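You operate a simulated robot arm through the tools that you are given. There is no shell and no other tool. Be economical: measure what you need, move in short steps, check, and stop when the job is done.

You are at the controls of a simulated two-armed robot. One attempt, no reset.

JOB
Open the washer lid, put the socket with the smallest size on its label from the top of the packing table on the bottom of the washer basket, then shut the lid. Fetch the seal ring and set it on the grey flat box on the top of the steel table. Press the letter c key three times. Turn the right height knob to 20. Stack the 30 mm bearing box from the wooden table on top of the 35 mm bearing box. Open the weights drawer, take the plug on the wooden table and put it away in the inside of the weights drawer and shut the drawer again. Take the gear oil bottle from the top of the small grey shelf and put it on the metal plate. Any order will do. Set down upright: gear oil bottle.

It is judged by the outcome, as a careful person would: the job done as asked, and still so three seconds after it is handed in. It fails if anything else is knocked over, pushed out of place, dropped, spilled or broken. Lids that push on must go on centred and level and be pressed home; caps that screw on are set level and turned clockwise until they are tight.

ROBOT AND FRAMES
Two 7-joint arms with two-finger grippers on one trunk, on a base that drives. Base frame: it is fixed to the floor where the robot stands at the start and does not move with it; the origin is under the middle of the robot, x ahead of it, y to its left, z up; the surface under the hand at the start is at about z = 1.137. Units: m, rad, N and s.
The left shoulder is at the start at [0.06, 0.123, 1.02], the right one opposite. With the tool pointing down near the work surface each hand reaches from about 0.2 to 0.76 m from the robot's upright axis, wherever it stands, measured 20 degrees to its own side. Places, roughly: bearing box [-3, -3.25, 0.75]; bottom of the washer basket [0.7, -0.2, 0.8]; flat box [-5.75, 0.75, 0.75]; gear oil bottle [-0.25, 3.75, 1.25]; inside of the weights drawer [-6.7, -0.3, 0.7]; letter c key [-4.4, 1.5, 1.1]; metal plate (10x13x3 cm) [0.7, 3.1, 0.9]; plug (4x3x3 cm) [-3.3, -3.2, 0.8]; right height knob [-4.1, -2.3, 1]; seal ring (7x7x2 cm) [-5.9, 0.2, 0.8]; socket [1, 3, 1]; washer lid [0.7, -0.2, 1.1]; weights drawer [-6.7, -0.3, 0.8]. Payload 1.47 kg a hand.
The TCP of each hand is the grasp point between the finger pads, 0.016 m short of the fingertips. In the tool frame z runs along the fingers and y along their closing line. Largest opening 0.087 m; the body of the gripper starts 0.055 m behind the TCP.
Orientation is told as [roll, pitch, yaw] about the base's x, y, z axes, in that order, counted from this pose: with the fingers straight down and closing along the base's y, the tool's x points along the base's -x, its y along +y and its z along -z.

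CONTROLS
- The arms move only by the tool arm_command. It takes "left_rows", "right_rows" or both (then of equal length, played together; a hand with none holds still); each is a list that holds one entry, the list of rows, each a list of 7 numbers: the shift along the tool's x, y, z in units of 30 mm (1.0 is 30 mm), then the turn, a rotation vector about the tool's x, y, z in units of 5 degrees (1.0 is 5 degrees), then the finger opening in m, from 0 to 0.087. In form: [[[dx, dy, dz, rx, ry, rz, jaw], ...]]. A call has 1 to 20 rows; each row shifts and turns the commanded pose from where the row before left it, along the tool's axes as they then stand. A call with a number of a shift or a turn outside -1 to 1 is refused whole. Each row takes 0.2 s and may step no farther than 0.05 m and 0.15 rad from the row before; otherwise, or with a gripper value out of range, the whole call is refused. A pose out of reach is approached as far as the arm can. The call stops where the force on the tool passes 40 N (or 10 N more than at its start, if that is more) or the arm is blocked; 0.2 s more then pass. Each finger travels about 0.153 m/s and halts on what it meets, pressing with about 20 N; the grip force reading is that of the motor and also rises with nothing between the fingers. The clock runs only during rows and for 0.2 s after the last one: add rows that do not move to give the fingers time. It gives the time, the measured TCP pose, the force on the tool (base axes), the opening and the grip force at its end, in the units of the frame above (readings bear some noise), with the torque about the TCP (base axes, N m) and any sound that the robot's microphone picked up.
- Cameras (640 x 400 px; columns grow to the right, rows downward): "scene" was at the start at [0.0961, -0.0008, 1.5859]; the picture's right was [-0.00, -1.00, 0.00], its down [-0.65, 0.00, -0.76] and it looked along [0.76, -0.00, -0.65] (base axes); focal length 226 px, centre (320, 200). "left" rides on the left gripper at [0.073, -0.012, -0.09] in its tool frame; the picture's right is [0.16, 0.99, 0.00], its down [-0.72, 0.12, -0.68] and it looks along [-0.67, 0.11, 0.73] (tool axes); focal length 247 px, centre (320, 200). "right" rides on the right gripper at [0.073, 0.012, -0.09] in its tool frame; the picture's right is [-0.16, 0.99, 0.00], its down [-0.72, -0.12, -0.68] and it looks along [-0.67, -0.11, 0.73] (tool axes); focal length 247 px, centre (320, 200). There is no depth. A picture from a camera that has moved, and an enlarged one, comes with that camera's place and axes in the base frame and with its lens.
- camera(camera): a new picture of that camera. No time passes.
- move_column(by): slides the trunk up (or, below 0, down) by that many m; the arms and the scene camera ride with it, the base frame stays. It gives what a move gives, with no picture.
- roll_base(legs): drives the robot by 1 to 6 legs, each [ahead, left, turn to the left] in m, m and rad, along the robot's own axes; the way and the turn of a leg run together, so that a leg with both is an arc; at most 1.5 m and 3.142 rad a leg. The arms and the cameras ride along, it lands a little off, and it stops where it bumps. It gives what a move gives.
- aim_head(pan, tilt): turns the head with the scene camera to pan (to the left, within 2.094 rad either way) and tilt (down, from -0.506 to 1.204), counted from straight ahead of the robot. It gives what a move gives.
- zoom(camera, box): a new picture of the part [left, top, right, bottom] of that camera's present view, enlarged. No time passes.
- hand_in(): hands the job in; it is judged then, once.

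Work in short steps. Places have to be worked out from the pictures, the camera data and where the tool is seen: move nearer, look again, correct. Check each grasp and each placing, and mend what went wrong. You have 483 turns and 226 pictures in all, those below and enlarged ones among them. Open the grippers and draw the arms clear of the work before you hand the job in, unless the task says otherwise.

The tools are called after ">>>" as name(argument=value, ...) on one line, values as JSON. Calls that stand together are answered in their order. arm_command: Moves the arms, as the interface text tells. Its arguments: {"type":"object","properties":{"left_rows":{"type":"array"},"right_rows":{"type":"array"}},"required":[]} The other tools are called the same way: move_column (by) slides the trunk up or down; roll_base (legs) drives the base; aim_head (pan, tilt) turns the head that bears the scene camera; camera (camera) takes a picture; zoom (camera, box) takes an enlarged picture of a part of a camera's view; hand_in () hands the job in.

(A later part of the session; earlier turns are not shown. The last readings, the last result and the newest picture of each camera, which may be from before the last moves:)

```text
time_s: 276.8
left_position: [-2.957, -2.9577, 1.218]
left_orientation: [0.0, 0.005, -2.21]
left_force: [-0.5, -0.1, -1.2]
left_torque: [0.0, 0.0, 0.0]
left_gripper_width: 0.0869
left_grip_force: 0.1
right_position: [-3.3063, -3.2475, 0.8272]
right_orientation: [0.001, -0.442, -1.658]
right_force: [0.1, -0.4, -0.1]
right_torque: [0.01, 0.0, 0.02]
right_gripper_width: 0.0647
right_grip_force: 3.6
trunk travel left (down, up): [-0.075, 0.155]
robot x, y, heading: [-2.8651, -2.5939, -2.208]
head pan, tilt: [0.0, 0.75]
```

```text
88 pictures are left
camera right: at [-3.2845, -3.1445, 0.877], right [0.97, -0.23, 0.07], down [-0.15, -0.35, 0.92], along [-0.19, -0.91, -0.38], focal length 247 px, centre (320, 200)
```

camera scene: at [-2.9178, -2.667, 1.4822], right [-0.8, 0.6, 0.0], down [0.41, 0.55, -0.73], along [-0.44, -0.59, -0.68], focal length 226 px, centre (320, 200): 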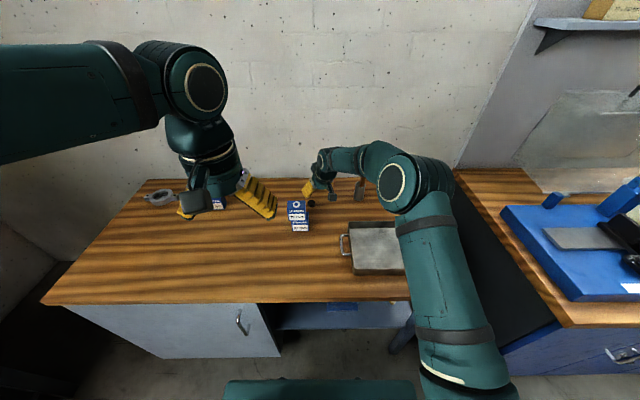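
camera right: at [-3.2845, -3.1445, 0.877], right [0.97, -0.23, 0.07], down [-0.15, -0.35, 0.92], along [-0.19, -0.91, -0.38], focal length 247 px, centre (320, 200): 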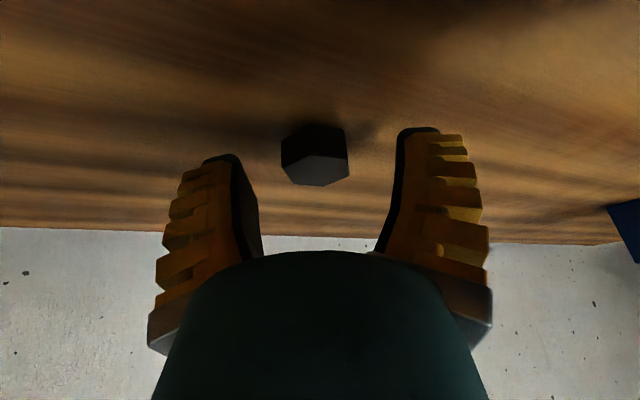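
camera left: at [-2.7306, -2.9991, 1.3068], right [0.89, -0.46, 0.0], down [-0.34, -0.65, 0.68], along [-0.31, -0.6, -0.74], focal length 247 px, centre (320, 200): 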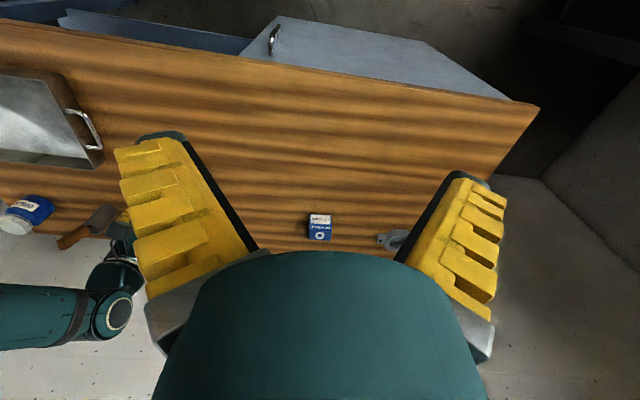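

Plug is between the fingers; go 8 mm deeper and close.

>>> arm_command(right_rows=[[[0, 0, 0.3, 0, 0, 0, 0.06], [0, 0, 0, 0, 0, 0, 0.04], [0, 0, 0, 0, 0, 0, 0.02], [0, 0, 0, 0, 0, 0, 0.01], [0, 0, 0, 0, 0, 0, 0.01]]])

>>> arm_command(right_rows=[[[0, 0, -1, 0, 0, 0, 0.01], [0, 0, -1, 0, 0, 0, 0.01], [0, 0, -1, 0, 0, 0, 0.01], [0, 0, -1, 0, 0, 0, 0.01], [0, 0, -1, 0, 0, 0, 0.01]]])

>>> camera(camera="right")

```text
time_s: 278.0
left_position: [-2.9554, -2.9571, 1.2189]
left_orientation: [-0.001, 0.005, -2.209]
left_force: [-0.1, 0.5, 0.4]
left_torque: [0.01, -0.01, 0.01]
left_gripper_width: 0.0869
left_grip_force: 0.0
right_position: [-3.3058, -3.2507, 0.8195]
right_orientation: [0.001, -0.444, -1.657]
right_force: [-0.5, 1.1, 3.7]
right_torque: [0.04, 0.0, 0.01]
right_gripper_width: 0.0242
right_grip_force: 20.4
trunk travel left (down, up): [-0.075, 0.155]
robot x, y, heading: [-2.8633, -2.5888, -2.209]
head pan, tilt: [0.0, 0.75]
```

```text
time_s: 279.2
left_position: [-2.9565, -2.9566, 1.218]
left_orientation: [0.0, 0.004, -2.21]
left_force: [-0.2, 0.5, 0.5]
left_torque: [-0.03, 0.0, 0.0]
left_gripper_width: 0.0872
left_grip_force: 0.1
right_position: [-3.2986, -3.1869, 0.9538]
right_orientation: [0.002, -0.443, -1.66]
right_force: [0.2, 0.8, -0.9]
right_torque: [-0.02, 0.0, -0.04]
right_gripper_width: 0.0227
right_grip_force: 19.7
trunk travel left (down, up): [-0.075, 0.155]
robot x, y, heading: [-2.8677, -2.5927, -2.21]
head pan, tilt: [0.0, 0.75]
```

```text
87 pictures are left
camera right: at [-3.2784, -3.0843, 1.0047], right [0.97, -0.23, 0.07], down [-0.15, -0.35, 0.92], along [-0.19, -0.91, -0.38], focal length 247 px, centre (320, 200)
```

right: 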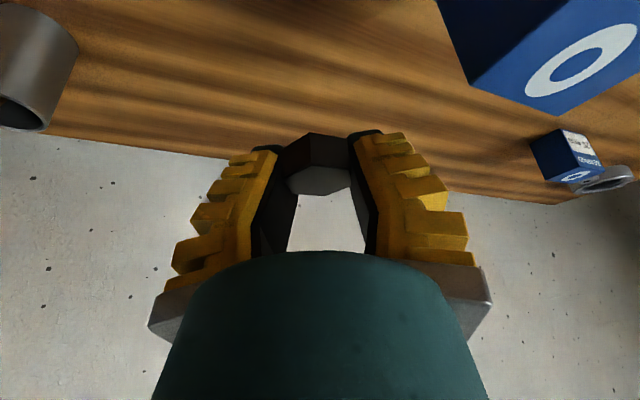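

Plug held. Raise, unwind the hand orientation, back up and strafe right toward the blue bench with the height knobs.

>>> arm_command(right_rows=[[[-0.427, 0, -0.904, 0, 0, 0, 0.01], [-0.427, 0, -0.904, 0, 0, 0, 0.01], [-0.427, 0, -0.904, 0, 0, 0, 0.01], [-0.427, 0, -0.904, 0, 0, 0, 0.01], [-0.427, 0, -0.904, 0, 0, 0, 0.01], [0, 0, 0, 0.427, 0, 0.904, 0.01], [0, 0, 0, 0.427, 0, 0.904, 0.01], [0, 0, 0, 0.427, 0, 0.904, 0.01], [0, 0, 0, 0.427, 0, 0.904, 0.01], [0, 0, 0, 0.427, 0, 0.904, 0.01], [0, 0, 0, 0.427, 0, 0.904, 0.01], [0.5, 0, 0, 0, 1, 0, 0.01], [0.5, 0, 0, 0, 1, 0, 0.01], [0.5, 0, 0, 0, 1, 0, 0.01], [0.5, 0, 0, 0, 1, 0, 0.01], [0.5, 0, 0, 0, 1, 0, 0.01]]])

>>> roll_base(legs=[[-0.3, 0.0, 0.0], [0.0, -1.1, 0.0]])

>>> aim_head(pan=0.0, tilt=0.6)

>>> camera(camera="scene")

```text
time_s: 282.6
left_position: [-2.9574, -2.9564, 1.2182]
left_orientation: [0.0, 0.004, -2.212]
left_force: [-0.3, -0.6, 0.5]
left_torque: [0.0, 0.0, 0.01]
left_gripper_width: 0.0873
left_grip_force: 0.1
right_position: [-3.2597, -3.129, 1.0864]
right_orientation: [0.001, -0.004, -2.183]
right_force: [-0.7, 0.5, -1.0]
right_torque: [0.01, 0.01, 0.05]
right_gripper_width: 0.0223
right_grip_force: 19.8
trunk travel left (down, up): [-0.075, 0.155]
robot x, y, heading: [-2.8691, -2.5965, -2.21]
head pan, tilt: [0.0, 0.75]
```

```text
time_s: 294.1
left_position: [-3.6438, -2.0786, 1.2194]
left_orientation: [0.0, 0.005, -2.186]
left_force: [-0.5, 0.6, -0.1]
left_torque: [-0.02, 0.04, 0.02]
left_gripper_width: 0.0869
left_grip_force: 0.0
right_position: [-3.9428, -2.2588, 1.0851]
right_orientation: [0.002, -0.006, -2.155]
right_force: [-0.7, 0.1, -0.2]
right_torque: [0.0, 0.02, -0.03]
right_gripper_width: 0.0224
right_grip_force: 20.1
trunk travel left (down, up): [-0.075, 0.155]
robot x, y, heading: [-3.557, -1.7145, -2.184]
head pan, tilt: [0.0, 0.75]
```

```text
time_s: 294.8
left_position: [-3.6449, -2.0786, 1.2191]
left_orientation: [-0.001, 0.006, -2.185]
left_force: [0.9, 0.4, 0.6]
left_torque: [0.01, 0.03, 0.04]
left_gripper_width: 0.0869
left_grip_force: 0.1
right_position: [-3.9427, -2.2586, 1.0855]
right_orientation: [0.001, -0.005, -2.154]
right_force: [0.1, 0.6, -0.4]
right_torque: [-0.01, -0.01, 0.0]
right_gripper_width: 0.0226
right_grip_force: 19.6
trunk travel left (down, up): [-0.075, 0.155]
robot x, y, heading: [-3.5605, -1.7105, -2.189]
head pan, tilt: [0.0, 0.6]
```

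```text
86 pictures are left
camera scene: at [-3.6164, -1.7925, 1.495], right [-0.82, 0.58, 0.0], down [0.33, 0.46, -0.82], along [-0.48, -0.67, -0.57], focal length 226 px, centre (320, 200)
```

scene: 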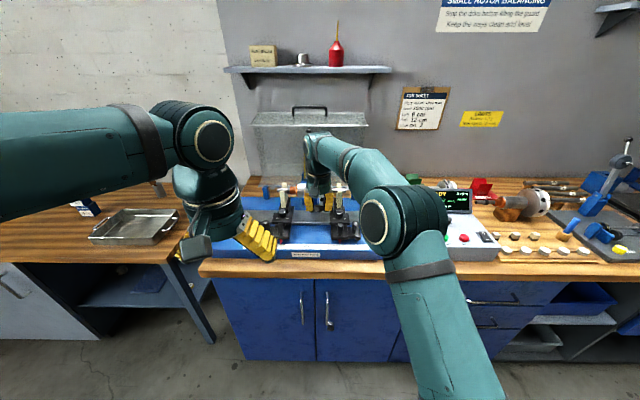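

A small balancing machine with two stands is ahead; the right hand hovers nearby. Zoom on it.

>>> zoom(camera="scene", box=[220, 160, 400, 270])

>>> camera(camera="right")

```text
3.56 times, centred on (310, 215) of scene
camera zoom: at [-3.6164, -1.7925, 1.495], right [-0.82, 0.58, 0.0], down [0.33, 0.46, -0.82], along [-0.48, -0.67, -0.57], focal length 803 px, centre (356, 147)
```

zoom: 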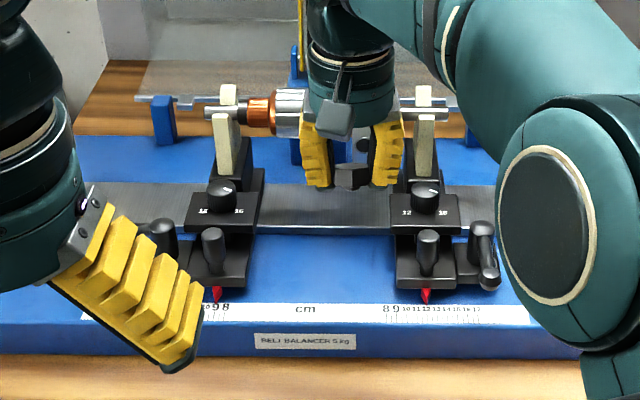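

```text
84 pictures are left
camera right: at [-3.8924, -2.2034, 1.175], right [0.74, -0.68, 0.0], down [-0.5, -0.54, 0.68], along [-0.46, -0.5, -0.73], focal length 247 px, centre (320, 200)
```

right: 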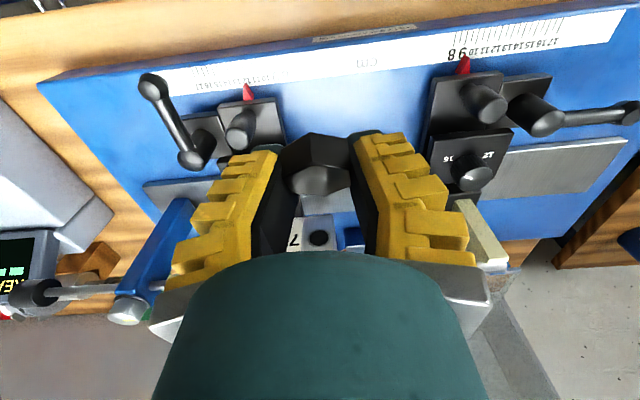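

Height knobs sit on the pedestals. I raise and retract the right hand (with the plug) out of the view, then look at the right knob's dial.

>>> arm_command(right_rows=[[[0, 0, -1, 0, 0, 0, 0.01], [0, 0, -1, 0, 0, 0, 0.01], [0, 0, -1, 0, 0, 0, 0.01], [0.9, -0.4, -0.3, 0, 0, 0, 0.01], [0.9, -0.4, 0, 0, 0, 0, 0.01], [0.9, -0.4, 0, 0, 0, 0, 0.01], [0.9, -0.4, 0, 0, 0, 0, 0.01], [0.9, -0.4, 0, 0, 0, 0, 0.01], [0.9, -0.4, 0, 0, 0, 0, 0.01], [0.9, -0.4, 0, 0, 0, 0, 0.01]]])

>>> roll_base(legs=[[0.05, -0.2, 0.0]])

>>> aim_head(pan=0.0, tilt=0.75)

>>> camera(camera="scene")

```text
time_s: 296.9
left_position: [-3.6437, -2.0773, 1.2186]
left_orientation: [-0.001, 0.003, -2.185]
left_force: [1.0, 0.5, 0.8]
left_torque: [-0.01, -0.03, 0.0]
left_gripper_width: 0.087
left_grip_force: 0.1
right_position: [-3.9076, -2.0526, 1.1829]
right_orientation: [0.002, -0.006, -2.157]
right_force: [-0.6, -0.4, -0.7]
right_torque: [0.0, 0.0, 0.02]
right_gripper_width: 0.0228
right_grip_force: 19.6
trunk travel left (down, up): [-0.075, 0.155]
robot x, y, heading: [-3.5635, -1.7074, -2.184]
head pan, tilt: [0.0, 0.6]
```

```text
time_s: 299.3
left_position: [-3.8362, -2.0047, 1.2177]
left_orientation: [0.0, 0.005, -2.187]
left_force: [-0.5, 0.5, -0.4]
left_torque: [-0.03, 0.02, 0.04]
left_gripper_width: 0.0867
left_grip_force: 0.0
right_position: [-4.0984, -1.9784, 1.1828]
right_orientation: [0.001, -0.003, -2.157]
right_force: [-1.0, 0.2, -0.5]
right_torque: [0.02, 0.0, -0.01]
right_gripper_width: 0.0225
right_grip_force: 20.3
trunk travel left (down, up): [-0.075, 0.155]
robot x, y, heading: [-3.7482, -1.6395, -2.187]
head pan, tilt: [0.0, 0.6]
```

```text
time_s: 300.0
left_position: [-3.8356, -2.0034, 1.2184]
left_orientation: [0.001, 0.006, -2.188]
left_force: [-0.3, 0.6, -0.5]
left_torque: [0.01, -0.03, 0.01]
left_gripper_width: 0.087
left_grip_force: 0.1
right_position: [-4.0983, -1.9797, 1.1826]
right_orientation: [0.002, -0.004, -2.159]
right_force: [-0.5, 0.4, -0.5]
right_torque: [0.01, 0.0, 0.04]
right_gripper_width: 0.0225
right_grip_force: 20.2
trunk travel left (down, up): [-0.075, 0.155]
robot x, y, heading: [-3.7499, -1.6377, -2.187]
head pan, tilt: [0.0, 0.75]
```

```text
83 pictures are left
camera scene: at [-3.8038, -1.7138, 1.4822], right [-0.82, 0.58, 0.0], down [0.39, 0.56, -0.73], along [-0.42, -0.6, -0.68], focal length 226 px, centre (320, 200)
```

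scene: 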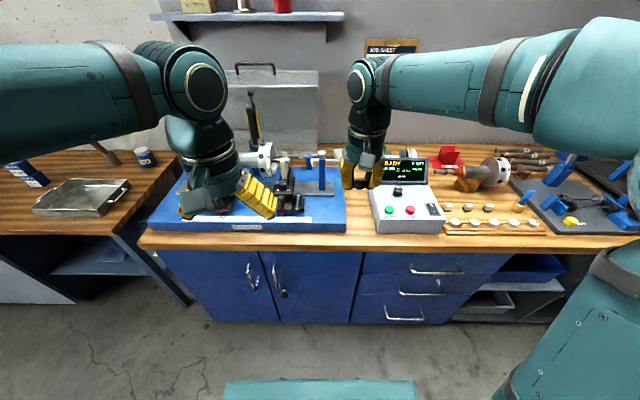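

>>> zoom(camera="scene", box=[260, 170, 340, 225])

```text
7.27 times, centred on (300, 198) of scene
camera zoom: at [-3.8038, -1.7138, 1.4822], right [-0.82, 0.58, 0.0], down [0.39, 0.56, -0.73], along [-0.42, -0.6, -0.68], focal length 1642 px, centre (466, 218)
```

zoom: 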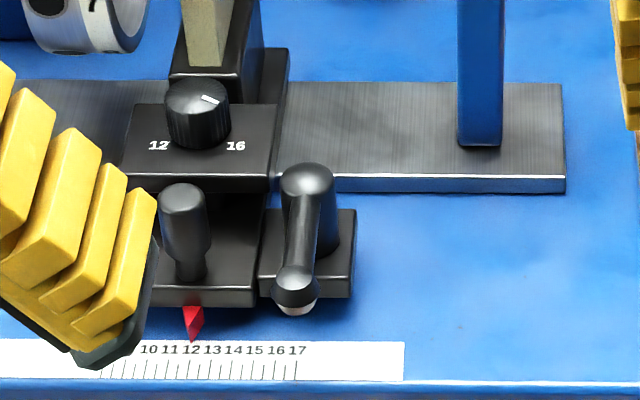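

Right height knob top triangulated at (−4.048, −2.275, 1.00). I bring the left hand's camera above it to read the dial.

>>> arm_command(left_rows=[[[-1, 0, 0, 0, 0, 0, 0.087], [-1, 0, 0, 0, 0, 0, 0.087], [-1, 0, 0, 0, 0, 0, 0.087], [-1, 0, -0.3, 0, 1, 0, 0.087], [-1, 0, -0.3, 0, 1, 0, 0.087], [-1, 0, -0.3, 0, 1, 0, 0.087], [-0.8, 0, -0.3, 0, 1, 0, 0.087], [-0.6, 0, -0.3, 0, 1, 0, 0.087], [0, 0, 0, 0, 0, 0, 0.087]]])

>>> camera(camera="left")

```text
time_s: 302.0
left_position: [-3.9549, -2.1741, 1.2397]
left_orientation: [0.001, 0.352, -2.187]
left_force: [0.7, 0.3, -0.1]
left_torque: [-0.02, -0.02, 0.01]
left_gripper_width: 0.0868
left_grip_force: 0.1
left hand out of reach, approached as far as the arm can: row 8
right_position: [-4.098, -1.9791, 1.1835]
right_orientation: [0.002, -0.004, -2.159]
right_force: [0.9, -0.9, -0.7]
right_torque: [0.05, -0.03, 0.0]
right_gripper_width: 0.0226
right_grip_force: 20.1
trunk travel left (down, up): [-0.075, 0.155]
robot x, y, heading: [-3.7518, -1.6392, -2.188]
head pan, tilt: [0.0, 0.75]
```

```text
81 pictures are left
camera left: at [-3.9443, -2.1373, 1.3482], right [0.89, -0.45, 0.05], down [-0.43, -0.81, 0.39], along [-0.13, -0.37, -0.92], focal length 247 px, centre (320, 200)
```

left: 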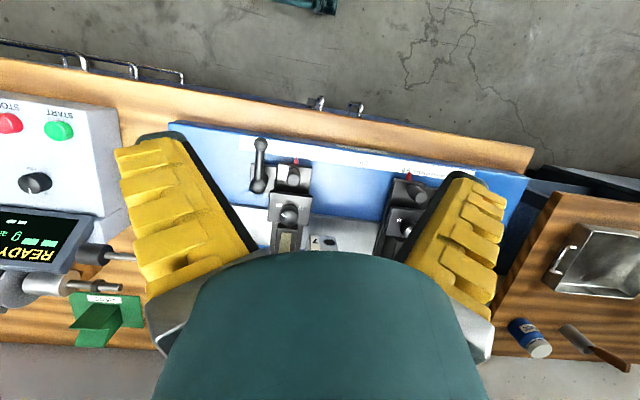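

>>> zoom(camera="left", box=[250, 175, 330, 230])

```text
7.27 times, centred on (290, 202) of left
camera zoom: at [-3.9443, -2.1373, 1.3482], right [0.89, -0.45, 0.05], down [-0.43, -0.81, 0.39], along [-0.13, -0.37, -0.92], focal length 1796 px, centre (538, 182)
```

zoom: 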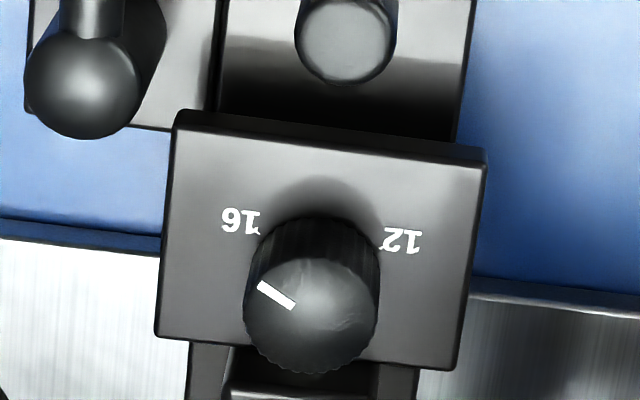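

Visible labels are 12 (left) and 16 (right), pointer at 16; 20 should be at the far side, hidden. I move closer to look from above/behind the knob to confirm.

>>> roll_base(legs=[[0.1, 0.0, 0.0]])

>>> arm_command(left_rows=[[[-1, 0, 0, 0, 0, 0, 0.087], [-1, 0, 0, 0, 0, 0, 0.087], [-1, -0.2, 0.3, 0, 0, 0, 0.087], [-1, -0.2, 0.3, 0, 0, 0, 0.087], [0, 0, 0, 0, 0, 0, 0.087]]])

>>> camera(camera="left")

```text
time_s: 303.2
left_position: [-4.0158, -2.2555, 1.2393]
left_orientation: [0.0, 0.354, -2.189]
left_force: [-0.4, -0.7, -0.7]
left_torque: [0.02, -0.02, -0.03]
left_gripper_width: 0.087
left_grip_force: 0.0
right_position: [-4.158, -2.0618, 1.1814]
right_orientation: [0.001, -0.003, -2.16]
right_force: [-0.3, 0.2, -0.2]
right_torque: [0.04, -0.01, 0.01]
right_gripper_width: 0.0227
right_grip_force: 19.9
trunk travel left (down, up): [-0.075, 0.155]
robot x, y, heading: [-3.8127, -1.7193, -2.189]
head pan, tilt: [0.0, 0.75]
```

```text
time_s: 304.4
left_position: [-4.0382, -2.2772, 1.215]
left_orientation: [0.0, 0.351, -2.188]
left_force: [-0.3, -0.1, -0.3]
left_torque: [0.01, -0.02, -0.01]
left_gripper_width: 0.087
left_grip_force: 0.0
left hand out of reach, approached as far as the arm can: row 1, 2, 4
right_position: [-4.1576, -2.0616, 1.1822]
right_orientation: [0.003, -0.003, -2.159]
right_force: [0.5, -0.2, -0.8]
right_torque: [0.01, -0.01, 0.0]
right_gripper_width: 0.0226
right_grip_force: 20.1
trunk travel left (down, up): [-0.075, 0.155]
robot x, y, heading: [-3.8071, -1.72, -2.188]
head pan, tilt: [0.0, 0.75]
```

```text
79 pictures are left
camera left: at [-4.0268, -2.241, 1.3234], right [0.89, -0.45, 0.05], down [-0.43, -0.81, 0.39], along [-0.13, -0.37, -0.92], focal length 247 px, centre (320, 200)
```

left: 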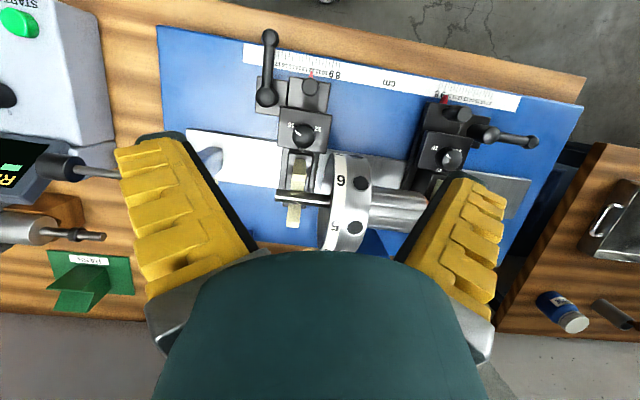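

>>> zoom(camera="left", box=[270, 100, 340, 155])

>>> zoom(camera="left", box=[410, 130, 480, 185])

```text
7.27 times, centred on (305, 128) of left
camera zoom: at [-4.0268, -2.241, 1.3234], right [0.89, -0.45, 0.05], down [-0.43, -0.81, 0.39], along [-0.13, -0.37, -0.92], focal length 1796 px, centre (429, 727)
```

zoom: 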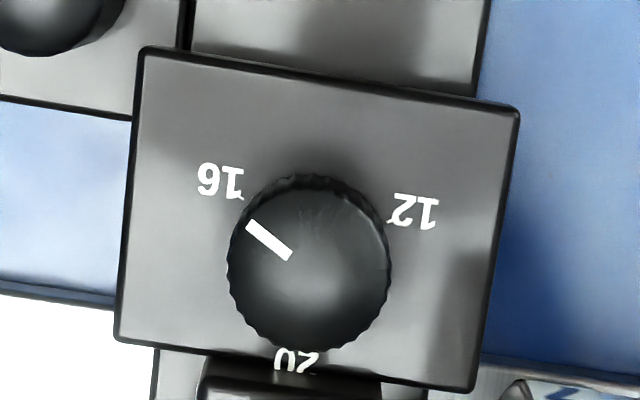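

```text
7.27 times, centred on (445, 158) of left
camera zoom: at [-4.0268, -2.241, 1.3234], right [0.89, -0.45, 0.05], down [-0.43, -0.81, 0.39], along [-0.13, -0.37, -0.92], focal length 1796 px, centre (-589, 509)
```

zoom: 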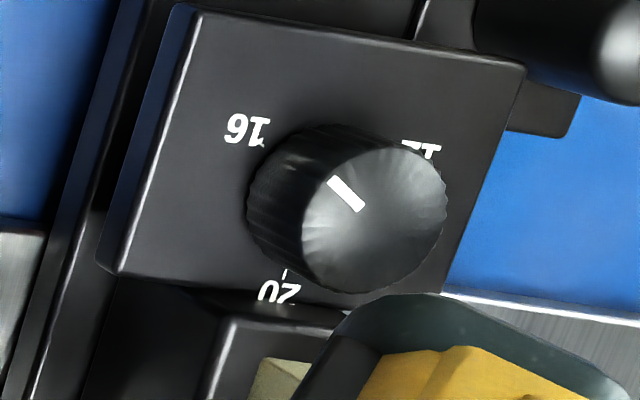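

Confirmed: 20 is at the far side, so the knob must turn ~125° counter-clockwise (seen from above). A block just behind the knob limits finger swing, so I'll ratchet in ±16° strokes. First tilt the hand 15° toward me and come down above the knob.

>>> arm_command(left_rows=[[[0, 0, 0, 0, -1, 0, 0.06], [0, 0, 0, 0, -1, 0, 0.06], [0, 0, 0, 0, -1, 0, 0.06], [0, 0, 0, 0, -1, 0, 0.06], [0, 0, 0, 0, -1, 0, 0.06], [0, -0.14, 0, 0, -1, 0, 0.06], [0, -0.14, 0, 0, -1, 0, 0.06], [0.25, 0, 1, 0, 0, 0, 0.06], [0.25, 0, 1, 0, 0, 0, 0.06], [0.25, 0, 1, 0, 0, 0, 0.06], [0.25, 0, 1, 0, 0, 0, 0.06], [0, 0, 0, 0, 0, 0, 0.06]]])

>>> camera(camera="left")

>>> zoom(camera="scene", box=[220, 150, 380, 260])

```text
time_s: 307.0
left_position: [-4.0471, -2.2749, 1.0927]
left_orientation: [0.0, -0.257, -2.187]
left_force: [0.6, 0.3, 1.0]
left_torque: [-0.02, 0.0, 0.02]
left_gripper_width: 0.0646
left_grip_force: 3.1
right_position: [-4.156, -2.0599, 1.1819]
right_orientation: [0.002, -0.005, -2.158]
right_force: [-0.6, 0.0, -1.0]
right_torque: [-0.01, 0.0, -0.03]
right_gripper_width: 0.0227
right_grip_force: 19.8
trunk travel left (down, up): [-0.075, 0.155]
robot x, y, heading: [-3.808, -1.7189, -2.189]
head pan, tilt: [0.0, 0.75]
```

```text
76 pictures are left
camera left: at [-4.0025, -2.1933, 1.1589], right [0.89, -0.45, -0.04], down [-0.21, -0.5, 0.84], along [-0.4, -0.74, -0.54], focal length 247 px, centre (320, 200)
```

left: 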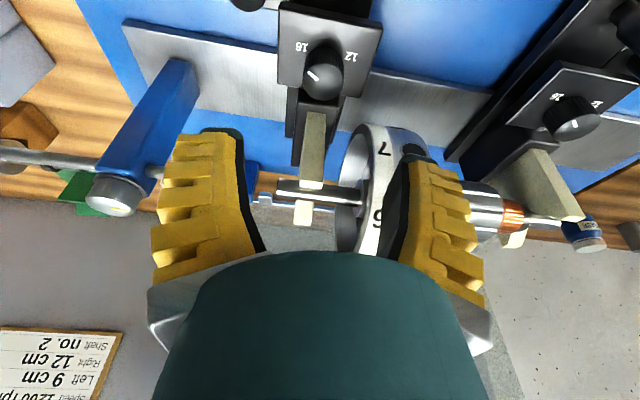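

```text
3.64 times, centred on (300, 205) of scene
camera zoom: at [-3.8618, -1.7953, 1.4822], right [-0.82, 0.58, 0.0], down [0.4, 0.56, -0.73], along [-0.42, -0.6, -0.68], focal length 821 px, centre (393, 182)
```

zoom: 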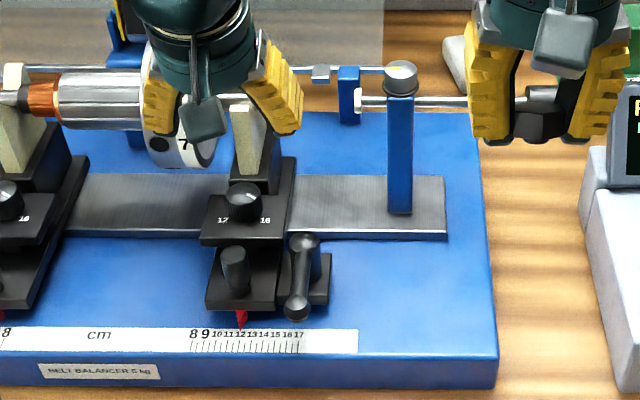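

The rotor drum is close on the left, so I tilt the hand 12° more, then descend to the knob with a narrower opening.

>>> arm_command(left_rows=[[[0.06, 0, 0, 0, -0.8, 0, 0.045], [0.06, 0, 0, 0, -0.8, 0, 0.045], [0, 0, 0, 0, -0.8, 0, 0.045], [0.45, 0, 0.89, 0, 0, 0, 0.045], [0.4, 0, 0.8, 0, 0, 0, 0.045], [0, 0, 0, 0, 0, 0, 0.045]]])

>>> camera(camera="left")

```text
time_s: 308.4
left_position: [-4.0458, -2.2732, 1.0334]
left_orientation: [-0.001, -0.467, -2.187]
left_force: [0.1, -0.3, 1.5]
left_torque: [-0.02, 0.01, 0.01]
left_gripper_width: 0.0504
left_grip_force: 3.7
right_position: [-4.1565, -2.0606, 1.1825]
right_orientation: [0.003, -0.003, -2.157]
right_force: [-0.3, 0.4, -0.5]
right_torque: [0.02, -0.03, 0.02]
right_gripper_width: 0.0223
right_grip_force: 19.4
trunk travel left (down, up): [-0.075, 0.155]
robot x, y, heading: [-3.8082, -1.7179, -2.191]
head pan, tilt: [0.0, 0.75]
```

```text
74 pictures are left
camera left: at [-3.9934, -2.1809, 1.0793], right [0.89, -0.46, -0.07], down [-0.1, -0.34, 0.93], along [-0.45, -0.82, -0.35], focal length 247 px, centre (320, 200)
```

left: 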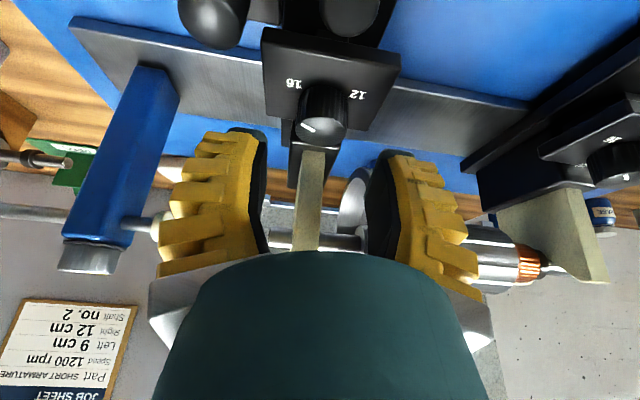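

Knob lies right between the fingertips. I pre-yaw −16°, then descend 3.2 cm around it.

>>> arm_command(left_rows=[[[0, 0.08, 0, 0.363, 0, 0.713, 0.045], [0, 0, 0, 0.363, 0, 0.713, 0.045], [0, 0, 0, 0.363, 0, 0.713, 0.045], [0, 0, 0, 0.363, 0, 0.713, 0.045], [0.25, 0, 0.5, 0, 0, 0, 0.045], [0.22, 0, 0.45, 0, 0, 0, 0.045], [0, 0, 0, 0, 0, 0, 0.045]]])

>>> camera(camera="left")

```text
time_s: 310.0
left_position: [-4.0417, -2.2755, 1.0022]
left_orientation: [-0.002, -0.468, -2.467]
left_force: [0.6, -0.6, 0.7]
left_torque: [0.03, -0.05, -0.01]
left_gripper_width: 0.0504
left_grip_force: 4.1
right_position: [-4.1581, -2.0609, 1.181]
right_orientation: [0.001, -0.003, -2.159]
right_force: [0.2, 0.5, 0.4]
right_torque: [0.01, 0.01, 0.0]
right_gripper_width: 0.0227
right_grip_force: 20.1
trunk travel left (down, up): [-0.075, 0.155]
robot x, y, heading: [-3.808, -1.7184, -2.187]
head pan, tilt: [0.0, 0.75]
```

```text
73 pictures are left
camera left: at [-3.9679, -2.1996, 1.0474], right [0.73, -0.68, -0.07], down [-0.19, -0.3, 0.93], along [-0.66, -0.67, -0.35], focal length 247 px, centre (320, 200)
```

left: 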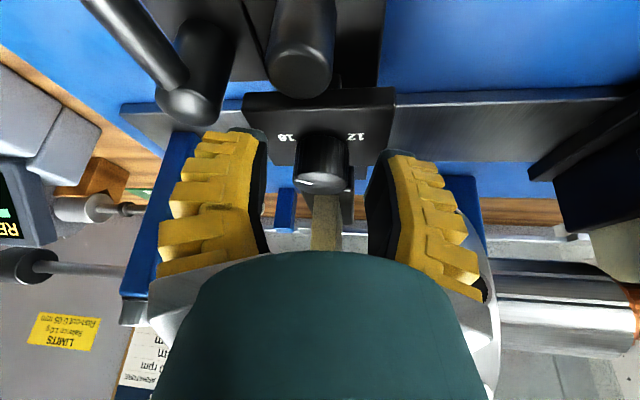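

The knob is between the pads. I close and turn 32° counter-clockwise.

>>> arm_command(left_rows=[[[0.05, 0, 0.1, 0, 0, 0, 0.045], [0, 0, 0, 0, 0, 0, 0.01], [0, 0, 0, 0, 0, 0, 0.0], [0, 0, 0, 0, 0, 0, 0.0], [0, 0, 0, -0.363, 0, -0.713, 0.0], [0, 0, 0, -0.363, 0, -0.713, 0.0], [0, 0, 0, -0.363, 0, -0.713, 0.0], [0, 0, 0, -0.363, 0, -0.713, 0.0], [0, 0, 0, -0.363, 0, -0.713, 0.0], [0, 0, 0, -0.363, 0, -0.713, 0.0], [0, 0, 0, -0.363, 0, -0.713, 0.0], [0, 0, 0, -0.363, 0, -0.713, 0.0], [0, 0, 0, 0, 0, 0, 0.0]]])

>>> camera(camera="left")

```text
time_s: 312.8
left_position: [-4.0477, -2.2699, 1.0008]
left_orientation: [0.0, -0.468, -1.913]
left_force: [-19.1, 19.5, 8.4]
left_torque: [-0.08, 0.35, -0.35]
left_gripper_width: 0.019
left_grip_force: 29.9
right_position: [-4.1574, -2.0583, 1.1832]
right_orientation: [0.003, -0.006, -2.158]
right_force: [0.1, -0.3, -1.6]
right_torque: [0.01, -0.01, 0.03]
right_gripper_width: 0.0226
right_grip_force: 19.8
trunk travel left (down, up): [-0.075, 0.155]
robot x, y, heading: [-3.8087, -1.7208, -2.187]
head pan, tilt: [0.0, 0.75]
```

```text
72 pictures are left
camera left: at [-4.0231, -2.1674, 1.0454], right [0.98, -0.2, -0.07], down [0.0, -0.36, 0.93], along [-0.21, -0.91, -0.35], focal length 247 px, centre (320, 200)
```

left: 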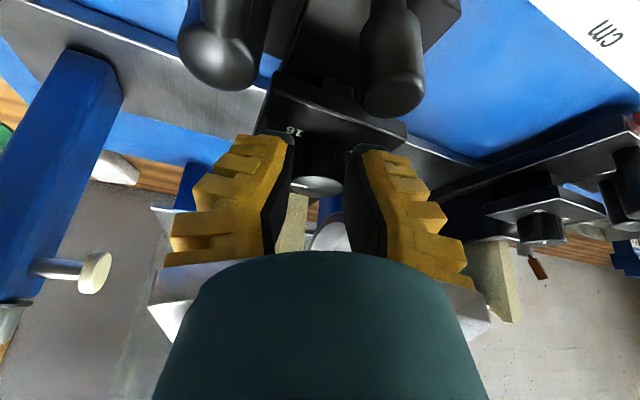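

Gripped at 19 mm and turned, with some side force. I release, swing back, and check the pointer.

>>> arm_command(left_rows=[[[0, 0, 0, 0, 0, 0, 0.045], [0, 0, 0, 0, 0, 0, 0.045], [0, 0, 0, 0, 0, 0, 0.045], [0, 0, 0, 0.363, 0, 0.713, 0.045], [0, 0, 0, 0.363, 0, 0.713, 0.045], [0, 0, 0, 0.363, 0, 0.713, 0.045], [0, 0, 0, 0.363, 0, 0.713, 0.045], [0, 0, 0, 0.363, 0, 0.713, 0.045], [0, 0, 0, 0.363, 0, 0.713, 0.045], [0, 0, 0, 0.363, 0, 0.713, 0.045], [0, 0, 0, 0.363, 0, 0.713, 0.045], [0, 0, 0, 0, 0, 0, 0.045]]])

>>> zoom(camera="left", box=[250, 100, 400, 220])

```text
time_s: 315.4
left_position: [-4.0427, -2.2732, 0.9978]
left_orientation: [-0.003, -0.467, -2.466]
left_force: [0.1, -0.1, 0.0]
left_torque: [0.01, -0.02, 0.01]
left_gripper_width: 0.0504
left_grip_force: 4.2
right_position: [-4.1561, -2.0605, 1.1824]
right_orientation: [0.002, -0.003, -2.158]
right_force: [0.1, -0.8, 0.3]
right_torque: [0.0, 0.0, 0.02]
right_gripper_width: 0.0227
right_grip_force: 19.2
trunk travel left (down, up): [-0.075, 0.155]
robot x, y, heading: [-3.8095, -1.7193, -2.186]
head pan, tilt: [0.0, 0.75]
```

```text
3.33 times, centred on (325, 160) of left
camera zoom: at [-3.968, -2.1993, 1.0443], right [0.73, -0.68, -0.07], down [-0.19, -0.3, 0.93], along [-0.66, -0.66, -0.35], focal length 823 px, centre (303, 333)
```

zoom: 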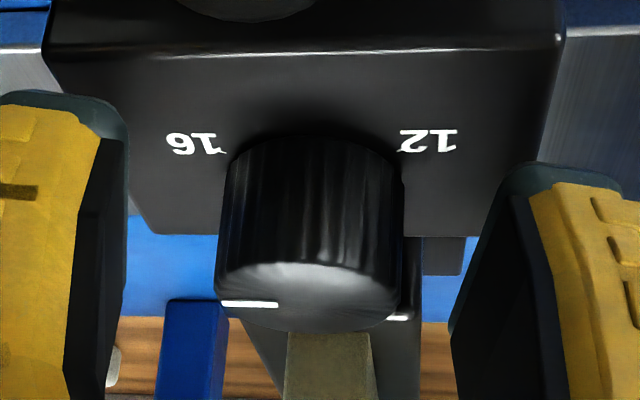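

Pointer moved ~30° as intended. I shift 3 mm to centre the grip and repeat the stroke twice.

>>> arm_command(left_rows=[[[0, 0.1, 0, 0, 0, 0, 0.03], [0, 0, 0, 0, 0, 0, 0.0], [0, 0, 0, 0, 0, 0, 0.0], [0, 0, 0, -0.484, 0, -0.951, 0.0], [0, 0, 0, -0.484, 0, -0.951, 0.0], [0, 0, 0, -0.484, 0, -0.951, 0.0], [0, 0, 0, -0.484, 0, -0.951, 0.0], [0, 0, 0, -0.484, 0, -0.951, 0.0], [0, 0, 0, -0.484, 0, -0.951, 0.0], [0, 0, 0, 0, 0, 0, 0.045], [0, 0, 0, 0, 0, 0, 0.045], [0, 0, 0, 0, 0, 0, 0.045], [0, 0, 0, 0.484, 0, 0.951, 0.045], [0, 0, 0, 0.484, 0, 0.951, 0.045], [0, 0, 0, 0.484, 0, 0.951, 0.045], [0, 0, 0, 0.484, 0, 0.951, 0.045], [0, 0, 0, 0.484, 0, 0.951, 0.045], [0, 0, 0, 0.484, 0, 0.951, 0.045], [0, 0, 0, 0, 0, 0, 0.045]]])

>>> zoom(camera="left", box=[250, 100, 400, 220])

```text
time_s: 319.4
left_position: [-4.0418, -2.2769, 0.9976]
left_orientation: [-0.003, -0.468, -2.47]
left_force: [0.4, 0.0, -0.1]
left_torque: [0.03, 0.0, 0.02]
left_gripper_width: 0.0507
left_grip_force: 4.0
right_position: [-4.1576, -2.0615, 1.1821]
right_orientation: [0.003, -0.003, -2.159]
right_force: [-0.4, -0.1, 0.5]
right_torque: [0.02, 0.0, 0.01]
right_gripper_width: 0.0225
right_grip_force: 20.1
trunk travel left (down, up): [-0.075, 0.155]
robot x, y, heading: [-3.8096, -1.7197, -2.188]
head pan, tilt: [0.0, 0.75]
```

```text
3.33 times, centred on (325, 160) of left
camera zoom: at [-3.967, -2.2019, 1.0444], right [0.73, -0.68, -0.07], down [-0.19, -0.3, 0.93], along [-0.66, -0.66, -0.35], focal length 823 px, centre (303, 333)
```

zoom: 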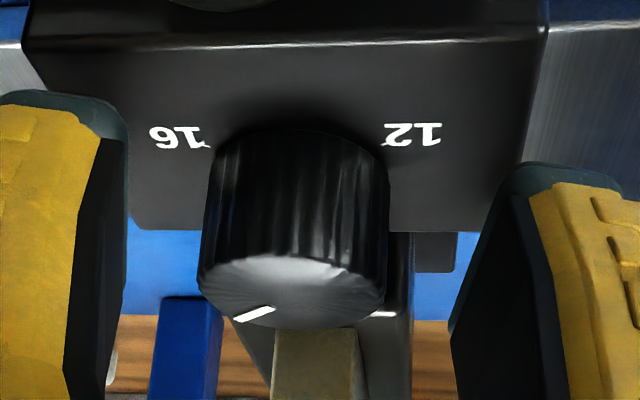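

Good progress (~37° now, target 90°). Another 32° stroke.

>>> arm_command(left_rows=[[[0, 0, 0, 0, 0, 0, 0.03], [0, 0, 0, 0, 0, 0, 0.0], [0, 0, 0, 0, 0, 0, 0.0], [0, 0, 0, -0.484, 0, -0.951, 0.0], [0, 0, 0, -0.484, 0, -0.951, 0.0], [0, 0, 0, -0.484, 0, -0.951, 0.0], [0, 0, 0, -0.484, 0, -0.951, 0.0], [0, 0, 0, -0.484, 0, -0.951, 0.0], [0, 0, 0, -0.484, 0, -0.951, 0.0], [0, 0, 0, 0, 0, 0, 0.045], [0, 0, 0, 0, 0, 0, 0.045], [0, 0, 0, 0, 0, 0, 0.045], [0, 0, 0, 0.484, 0, 0.951, 0.045], [0, 0, 0, 0.484, 0, 0.951, 0.045], [0, 0, 0, 0.484, 0, 0.951, 0.045], [0, 0, 0, 0.484, 0, 0.951, 0.045], [0, 0, 0, 0.484, 0, 0.951, 0.045], [0, 0, 0, 0.484, 0, 0.951, 0.045], [0, 0, 0, 0, 0, 0, 0.045]]])

>>> zoom(camera="left", box=[250, 100, 400, 220])

```text
time_s: 323.4
left_position: [-4.0423, -2.2759, 1.0005]
left_orientation: [-0.002, -0.469, -2.469]
left_force: [-0.1, -0.2, 0.5]
left_torque: [0.0, -0.01, 0.0]
left_gripper_width: 0.0506
left_grip_force: 3.8
right_position: [-4.1575, -2.0607, 1.1826]
right_orientation: [0.002, -0.004, -2.159]
right_force: [0.1, -0.4, -1.6]
right_torque: [0.02, 0.01, 0.02]
right_gripper_width: 0.0227
right_grip_force: 19.7
trunk travel left (down, up): [-0.075, 0.155]
robot x, y, heading: [-3.8095, -1.7178, -2.191]
head pan, tilt: [0.0, 0.75]
```

```text
3.33 times, centred on (325, 160) of left
camera zoom: at [-3.967, -2.202, 1.0449], right [0.73, -0.68, -0.07], down [-0.19, -0.3, 0.93], along [-0.66, -0.66, -0.35], focal length 823 px, centre (303, 333)
```

zoom: 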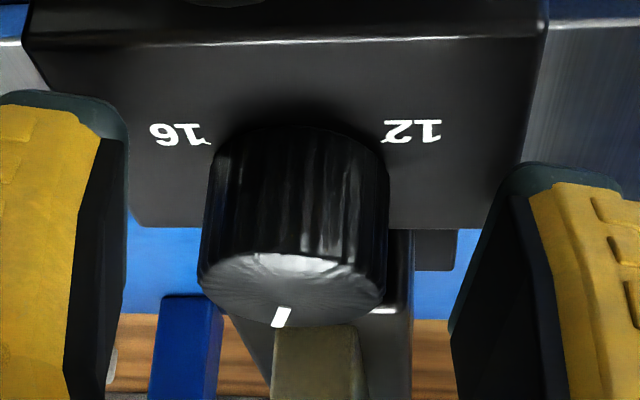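

Pointer is at ~64°; 26° remain. One final stroke of 26°, then release and lift the hand straight up.

>>> arm_command(left_rows=[[[0, 0, 0, 0, 0, 0, 0.03], [0, 0, 0, 0, 0, 0, 0.0], [0, 0, 0, 0, 0, 0, 0.0], [0, 0, 0, -0.472, 0, -0.927, 0.0], [0, 0, 0, -0.472, 0, -0.927, 0.0], [0, 0, 0, -0.472, 0, -0.927, 0.0], [0, 0, 0, -0.472, 0, -0.927, 0.0], [0, 0, 0, -0.472, 0, -0.927, 0.0], [0, 0, 0, 0, 0, 0, 0.045], [0, 0, 0, 0, 0, 0, 0.045], [0, 0, 0, 0, 0, 0, 0.045], [-0.454, 0, -0.891, 0, 0, 0, 0.045], [-0.454, 0, -0.891, 0, 0, 0, 0.045], [0, 0, 0, 0.484, 0, 0.951, 0.045], [0, 0, 0, 0.484, 0, 0.951, 0.045], [-0.454, 0, -0.891, 0, 0, 0, 0.045], [-0.454, 0, -0.891, 0, 0, 0, 0.045], [-0.454, 0, -0.891, 0, 1, 0, 0.045], [0, 0, 0, 0, 1, 0, 0.045], [0, 0, 0, 0, 1, 0, 0.045]]])

>>> arm_command(left_rows=[[[0, 0, -0.8, 0, 1, 0, 0.045], [0, 0, -0.8, 0, 1, 0, 0.045], [0, 0, -0.5, 0, 1, 0, 0.045], [0, 0, 0, 0, 1, 0, 0.045], [0, 0, 0, 0, 1, 0, 0.045], [0, 0, 0, 0, 1, 0, 0.045], [0, 0, 0, 0, 0, 0, 0.045]]])

>>> zoom(camera="left", box=[240, 60, 400, 200])

```text
time_s: 327.6
left_position: [-4.0409, -2.2776, 1.1483]
left_orientation: [0.0, -0.204, -2.198]
left_force: [0.1, 0.5, -0.2]
left_torque: [0.01, 0.01, 0.01]
left_gripper_width: 0.0503
left_grip_force: 3.8
right_position: [-4.1571, -2.0611, 1.1812]
right_orientation: [0.001, -0.005, -2.16]
right_force: [-0.3, -0.4, -1.4]
right_torque: [0.0, -0.01, 0.0]
right_gripper_width: 0.0222
right_grip_force: 19.5
trunk travel left (down, up): [-0.075, 0.155]
robot x, y, heading: [-3.8067, -1.7182, -2.187]
head pan, tilt: [0.0, 0.75]
```

```text
time_s: 329.2
left_position: [-4.0352, -2.27, 1.2126]
left_orientation: [-0.002, 0.319, -2.198]
left_force: [-0.3, 0.6, -0.5]
left_torque: [-0.01, -0.01, -0.01]
left_gripper_width: 0.0504
left_grip_force: 3.7
right_position: [-4.157, -2.06, 1.1827]
right_orientation: [0.001, -0.003, -2.157]
right_force: [-0.2, 0.3, -0.5]
right_torque: [-0.03, -0.05, -0.02]
right_gripper_width: 0.0226
right_grip_force: 19.8
trunk travel left (down, up): [-0.075, 0.155]
robot x, y, heading: [-3.8079, -1.7195, -2.19]
head pan, tilt: [0.0, 0.75]
```

```text
2.86 times, centred on (320, 130) of left
camera zoom: at [-4.0212, -2.2301, 1.3185], right [0.89, -0.46, 0.05], down [-0.44, -0.8, 0.42], along [-0.15, -0.39, -0.91], focal length 706 px, centre (320, 400)
```

zoom: 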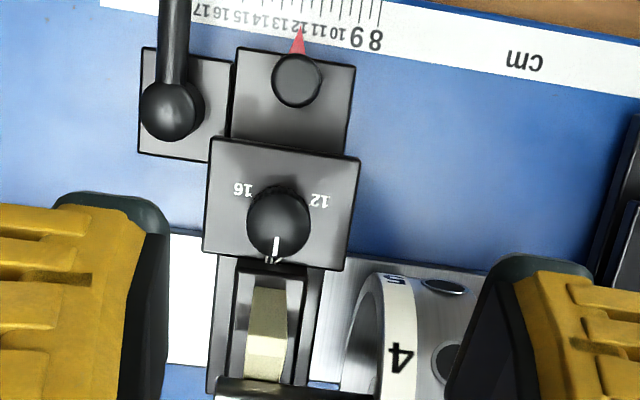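

>>> zoom(camera="left", box=[280, 110, 340, 160])

```text
8.00 times, centred on (310, 135) of left
camera zoom: at [-4.0212, -2.2301, 1.3185], right [0.89, -0.46, 0.05], down [-0.44, -0.8, 0.42], along [-0.15, -0.39, -0.91], focal length 1976 px, centre (400, 720)
```

zoom: 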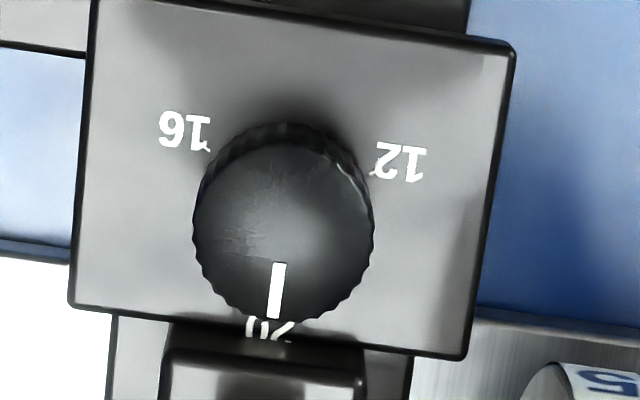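

Pointer is exactly at 20. I raise/retract the left hand, back off, and look right toward the drawer area.

>>> arm_command(left_rows=[[[0, 0, -1, 0, -1, 0, 0.06], [0, 0, -1, 0, -1, 0, 0.06], [0, 0, 0, 0, -1, 0, 0.06], [0, 0, 0, 0, -0.7, 0, 0.06], [1, 0, 0, 0, 0, 0, 0.06], [1, 0, 0, 0, 0, 0, 0.06], [1, 0, 0, 0, 0, 0, 0.06], [1, 0, 0, 0, 0, 0, 0.06], [1, 0, 0, 0, 0, 0, 0.06], [1, 0, 0, 0, 0, 0, 0.06]]])

>>> roll_base(legs=[[-0.55, 0.0, -0.015]])

>>> aim_head(pan=-1.3, tilt=0.4)

>>> camera(camera="scene")

```text
time_s: 331.4
left_position: [-3.9391, -2.1364, 1.2684]
left_orientation: [0.001, -0.008, -2.199]
left_force: [-1.0, 0.1, -0.4]
left_torque: [-0.05, 0.01, -0.01]
left_gripper_width: 0.0644
left_grip_force: 3.4
right_position: [-4.156, -2.0614, 1.1834]
right_orientation: [0.002, -0.005, -2.159]
right_force: [0.0, 0.9, -0.5]
right_torque: [0.02, 0.02, 0.01]
right_gripper_width: 0.0224
right_grip_force: 19.9
trunk travel left (down, up): [-0.075, 0.155]
robot x, y, heading: [-3.8085, -1.7182, -2.186]
head pan, tilt: [0.0, 0.75]
```

```text
time_s: 334.6
left_position: [-3.619, -1.6799, 1.2677]
left_orientation: [0.001, -0.005, -2.221]
left_force: [1.0, -0.7, 0.4]
left_torque: [-0.04, 0.04, 0.02]
left_gripper_width: 0.0645
left_grip_force: 3.3
right_position: [-3.8341, -1.6002, 1.1816]
right_orientation: [0.002, -0.005, -2.18]
right_force: [0.6, 0.4, -0.2]
right_torque: [-0.01, 0.0, -0.03]
right_gripper_width: 0.0224
right_grip_force: 20.2
trunk travel left (down, up): [-0.075, 0.155]
robot x, y, heading: [-3.4763, -1.2666, -2.212]
head pan, tilt: [0.0, 0.75]
```

```text
time_s: 336.1
left_position: [-3.6193, -1.6816, 1.2691]
left_orientation: [0.0, -0.006, -2.22]
left_force: [0.8, 0.1, -0.6]
left_torque: [0.0, 0.0, 0.03]
left_gripper_width: 0.0646
left_grip_force: 3.1
right_position: [-3.8346, -1.6, 1.182]
right_orientation: [0.001, -0.004, -2.18]
right_force: [-0.3, -0.3, 0.0]
right_torque: [-0.02, -0.03, 0.0]
right_gripper_width: 0.0225
right_grip_force: 20.0
trunk travel left (down, up): [-0.075, 0.155]
robot x, y, heading: [-3.4804, -1.2668, -2.211]
head pan, tilt: [-1.3, 0.4]
```

```text
66 pictures are left
camera scene: at [-3.571, -1.241, 1.5132], right [0.36, 0.93, 0.0], down [0.36, -0.14, -0.92], along [-0.86, 0.33, -0.39], focal length 226 px, centre (320, 200)
```

scene: 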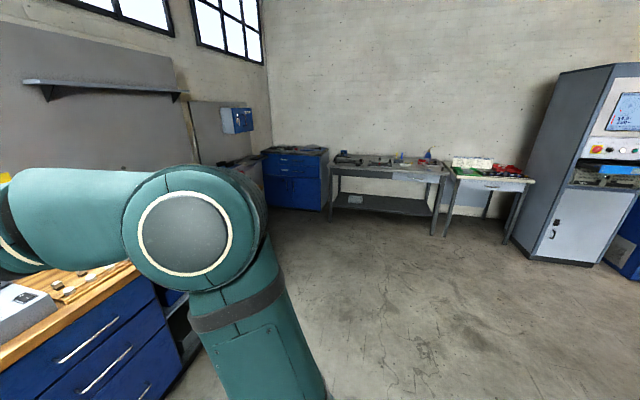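

The far wall has the blue cabinet (weights drawer), the steel table, and the control cabinet with keyboard. I turn right and drive toward the blue cabinet.

>>> roll_base(legs=[[0.0, 0.0, -1.571], [1.4, 0.0, 0.0], [0.5, 0.3, 0.0]])

>>> aim_head(pan=0.5, tilt=0.5)

>>> camera(camera="scene")

```text
time_s: 349.7
left_position: [-5.629, -0.3169, 1.2669]
left_orientation: [-0.001, -0.007, 2.533]
left_force: [0.5, 0.4, -0.1]
left_torque: [0.0, -0.03, 0.0]
left_gripper_width: 0.0646
left_grip_force: 3.6
right_position: [-5.5573, -0.0983, 1.1826]
right_orientation: [0.002, -0.006, 2.575]
right_force: [0.3, 0.1, -0.3]
right_torque: [0.03, 0.03, -0.01]
right_gripper_width: 0.0227
right_grip_force: 20.1
trunk travel left (down, up): [-0.075, 0.155]
robot x, y, heading: [-5.2098, -0.4397, 2.548]
head pan, tilt: [-1.3, 0.4]
```

```text
time_s: 351.5
left_position: [-5.6295, -0.3167, 1.2672]
left_orientation: [0.0, -0.006, 2.534]
left_force: [0.3, -0.9, -0.6]
left_torque: [0.01, -0.02, 0.0]
left_gripper_width: 0.0646
left_grip_force: 2.5
right_position: [-5.5568, -0.0982, 1.1823]
right_orientation: [0.0, -0.003, 2.574]
right_force: [-0.2, -0.2, -0.1]
right_torque: [-0.02, -0.03, 0.0]
right_gripper_width: 0.0228
right_grip_force: 20.5
trunk travel left (down, up): [-0.075, 0.155]
robot x, y, heading: [-5.2058, -0.4417, 2.546]
head pan, tilt: [0.499, 0.499]
```

```text
65 pictures are left
camera scene: at [-5.3059, -0.4247, 1.5041], right [0.1, 1.0, 0.0], down [0.48, -0.05, -0.88], along [-0.87, 0.09, -0.48], focal length 226 px, centre (320, 200)
```

scene: 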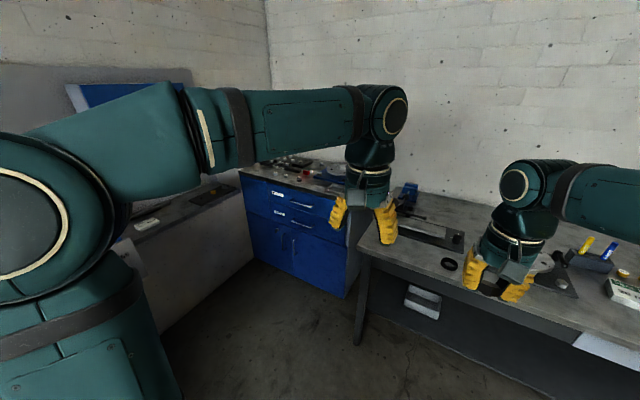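

>>> zoom(camera="scene", box=[220, 140, 400, 310])

>>> zoom(camera="scene", box=[380, 180, 640, 345])

```text
2.35 times, centred on (310, 225) of scene
camera zoom: at [-5.3059, -0.4247, 1.5041], right [0.1, 1.0, 0.0], down [0.48, -0.05, -0.88], along [-0.87, 0.09, -0.48], focal length 531 px, centre (344, 141)
```

zoom: 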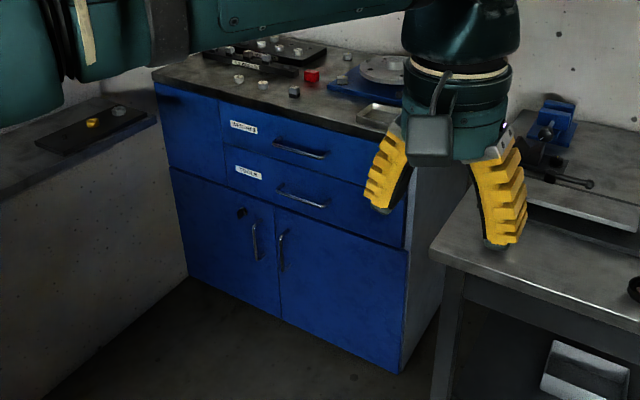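

```text
2.42 times, centred on (510, 262) of scene
camera zoom: at [-5.3059, -0.4247, 1.5041], right [0.1, 1.0, 0.0], down [0.48, -0.05, -0.88], along [-0.87, 0.09, -0.48], focal length 547 px, centre (-141, 48)
```

zoom: 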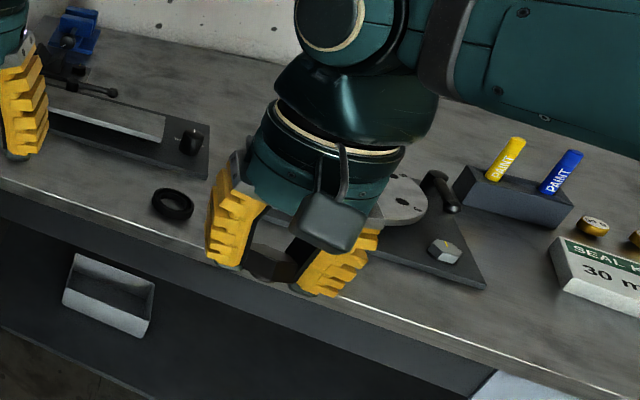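

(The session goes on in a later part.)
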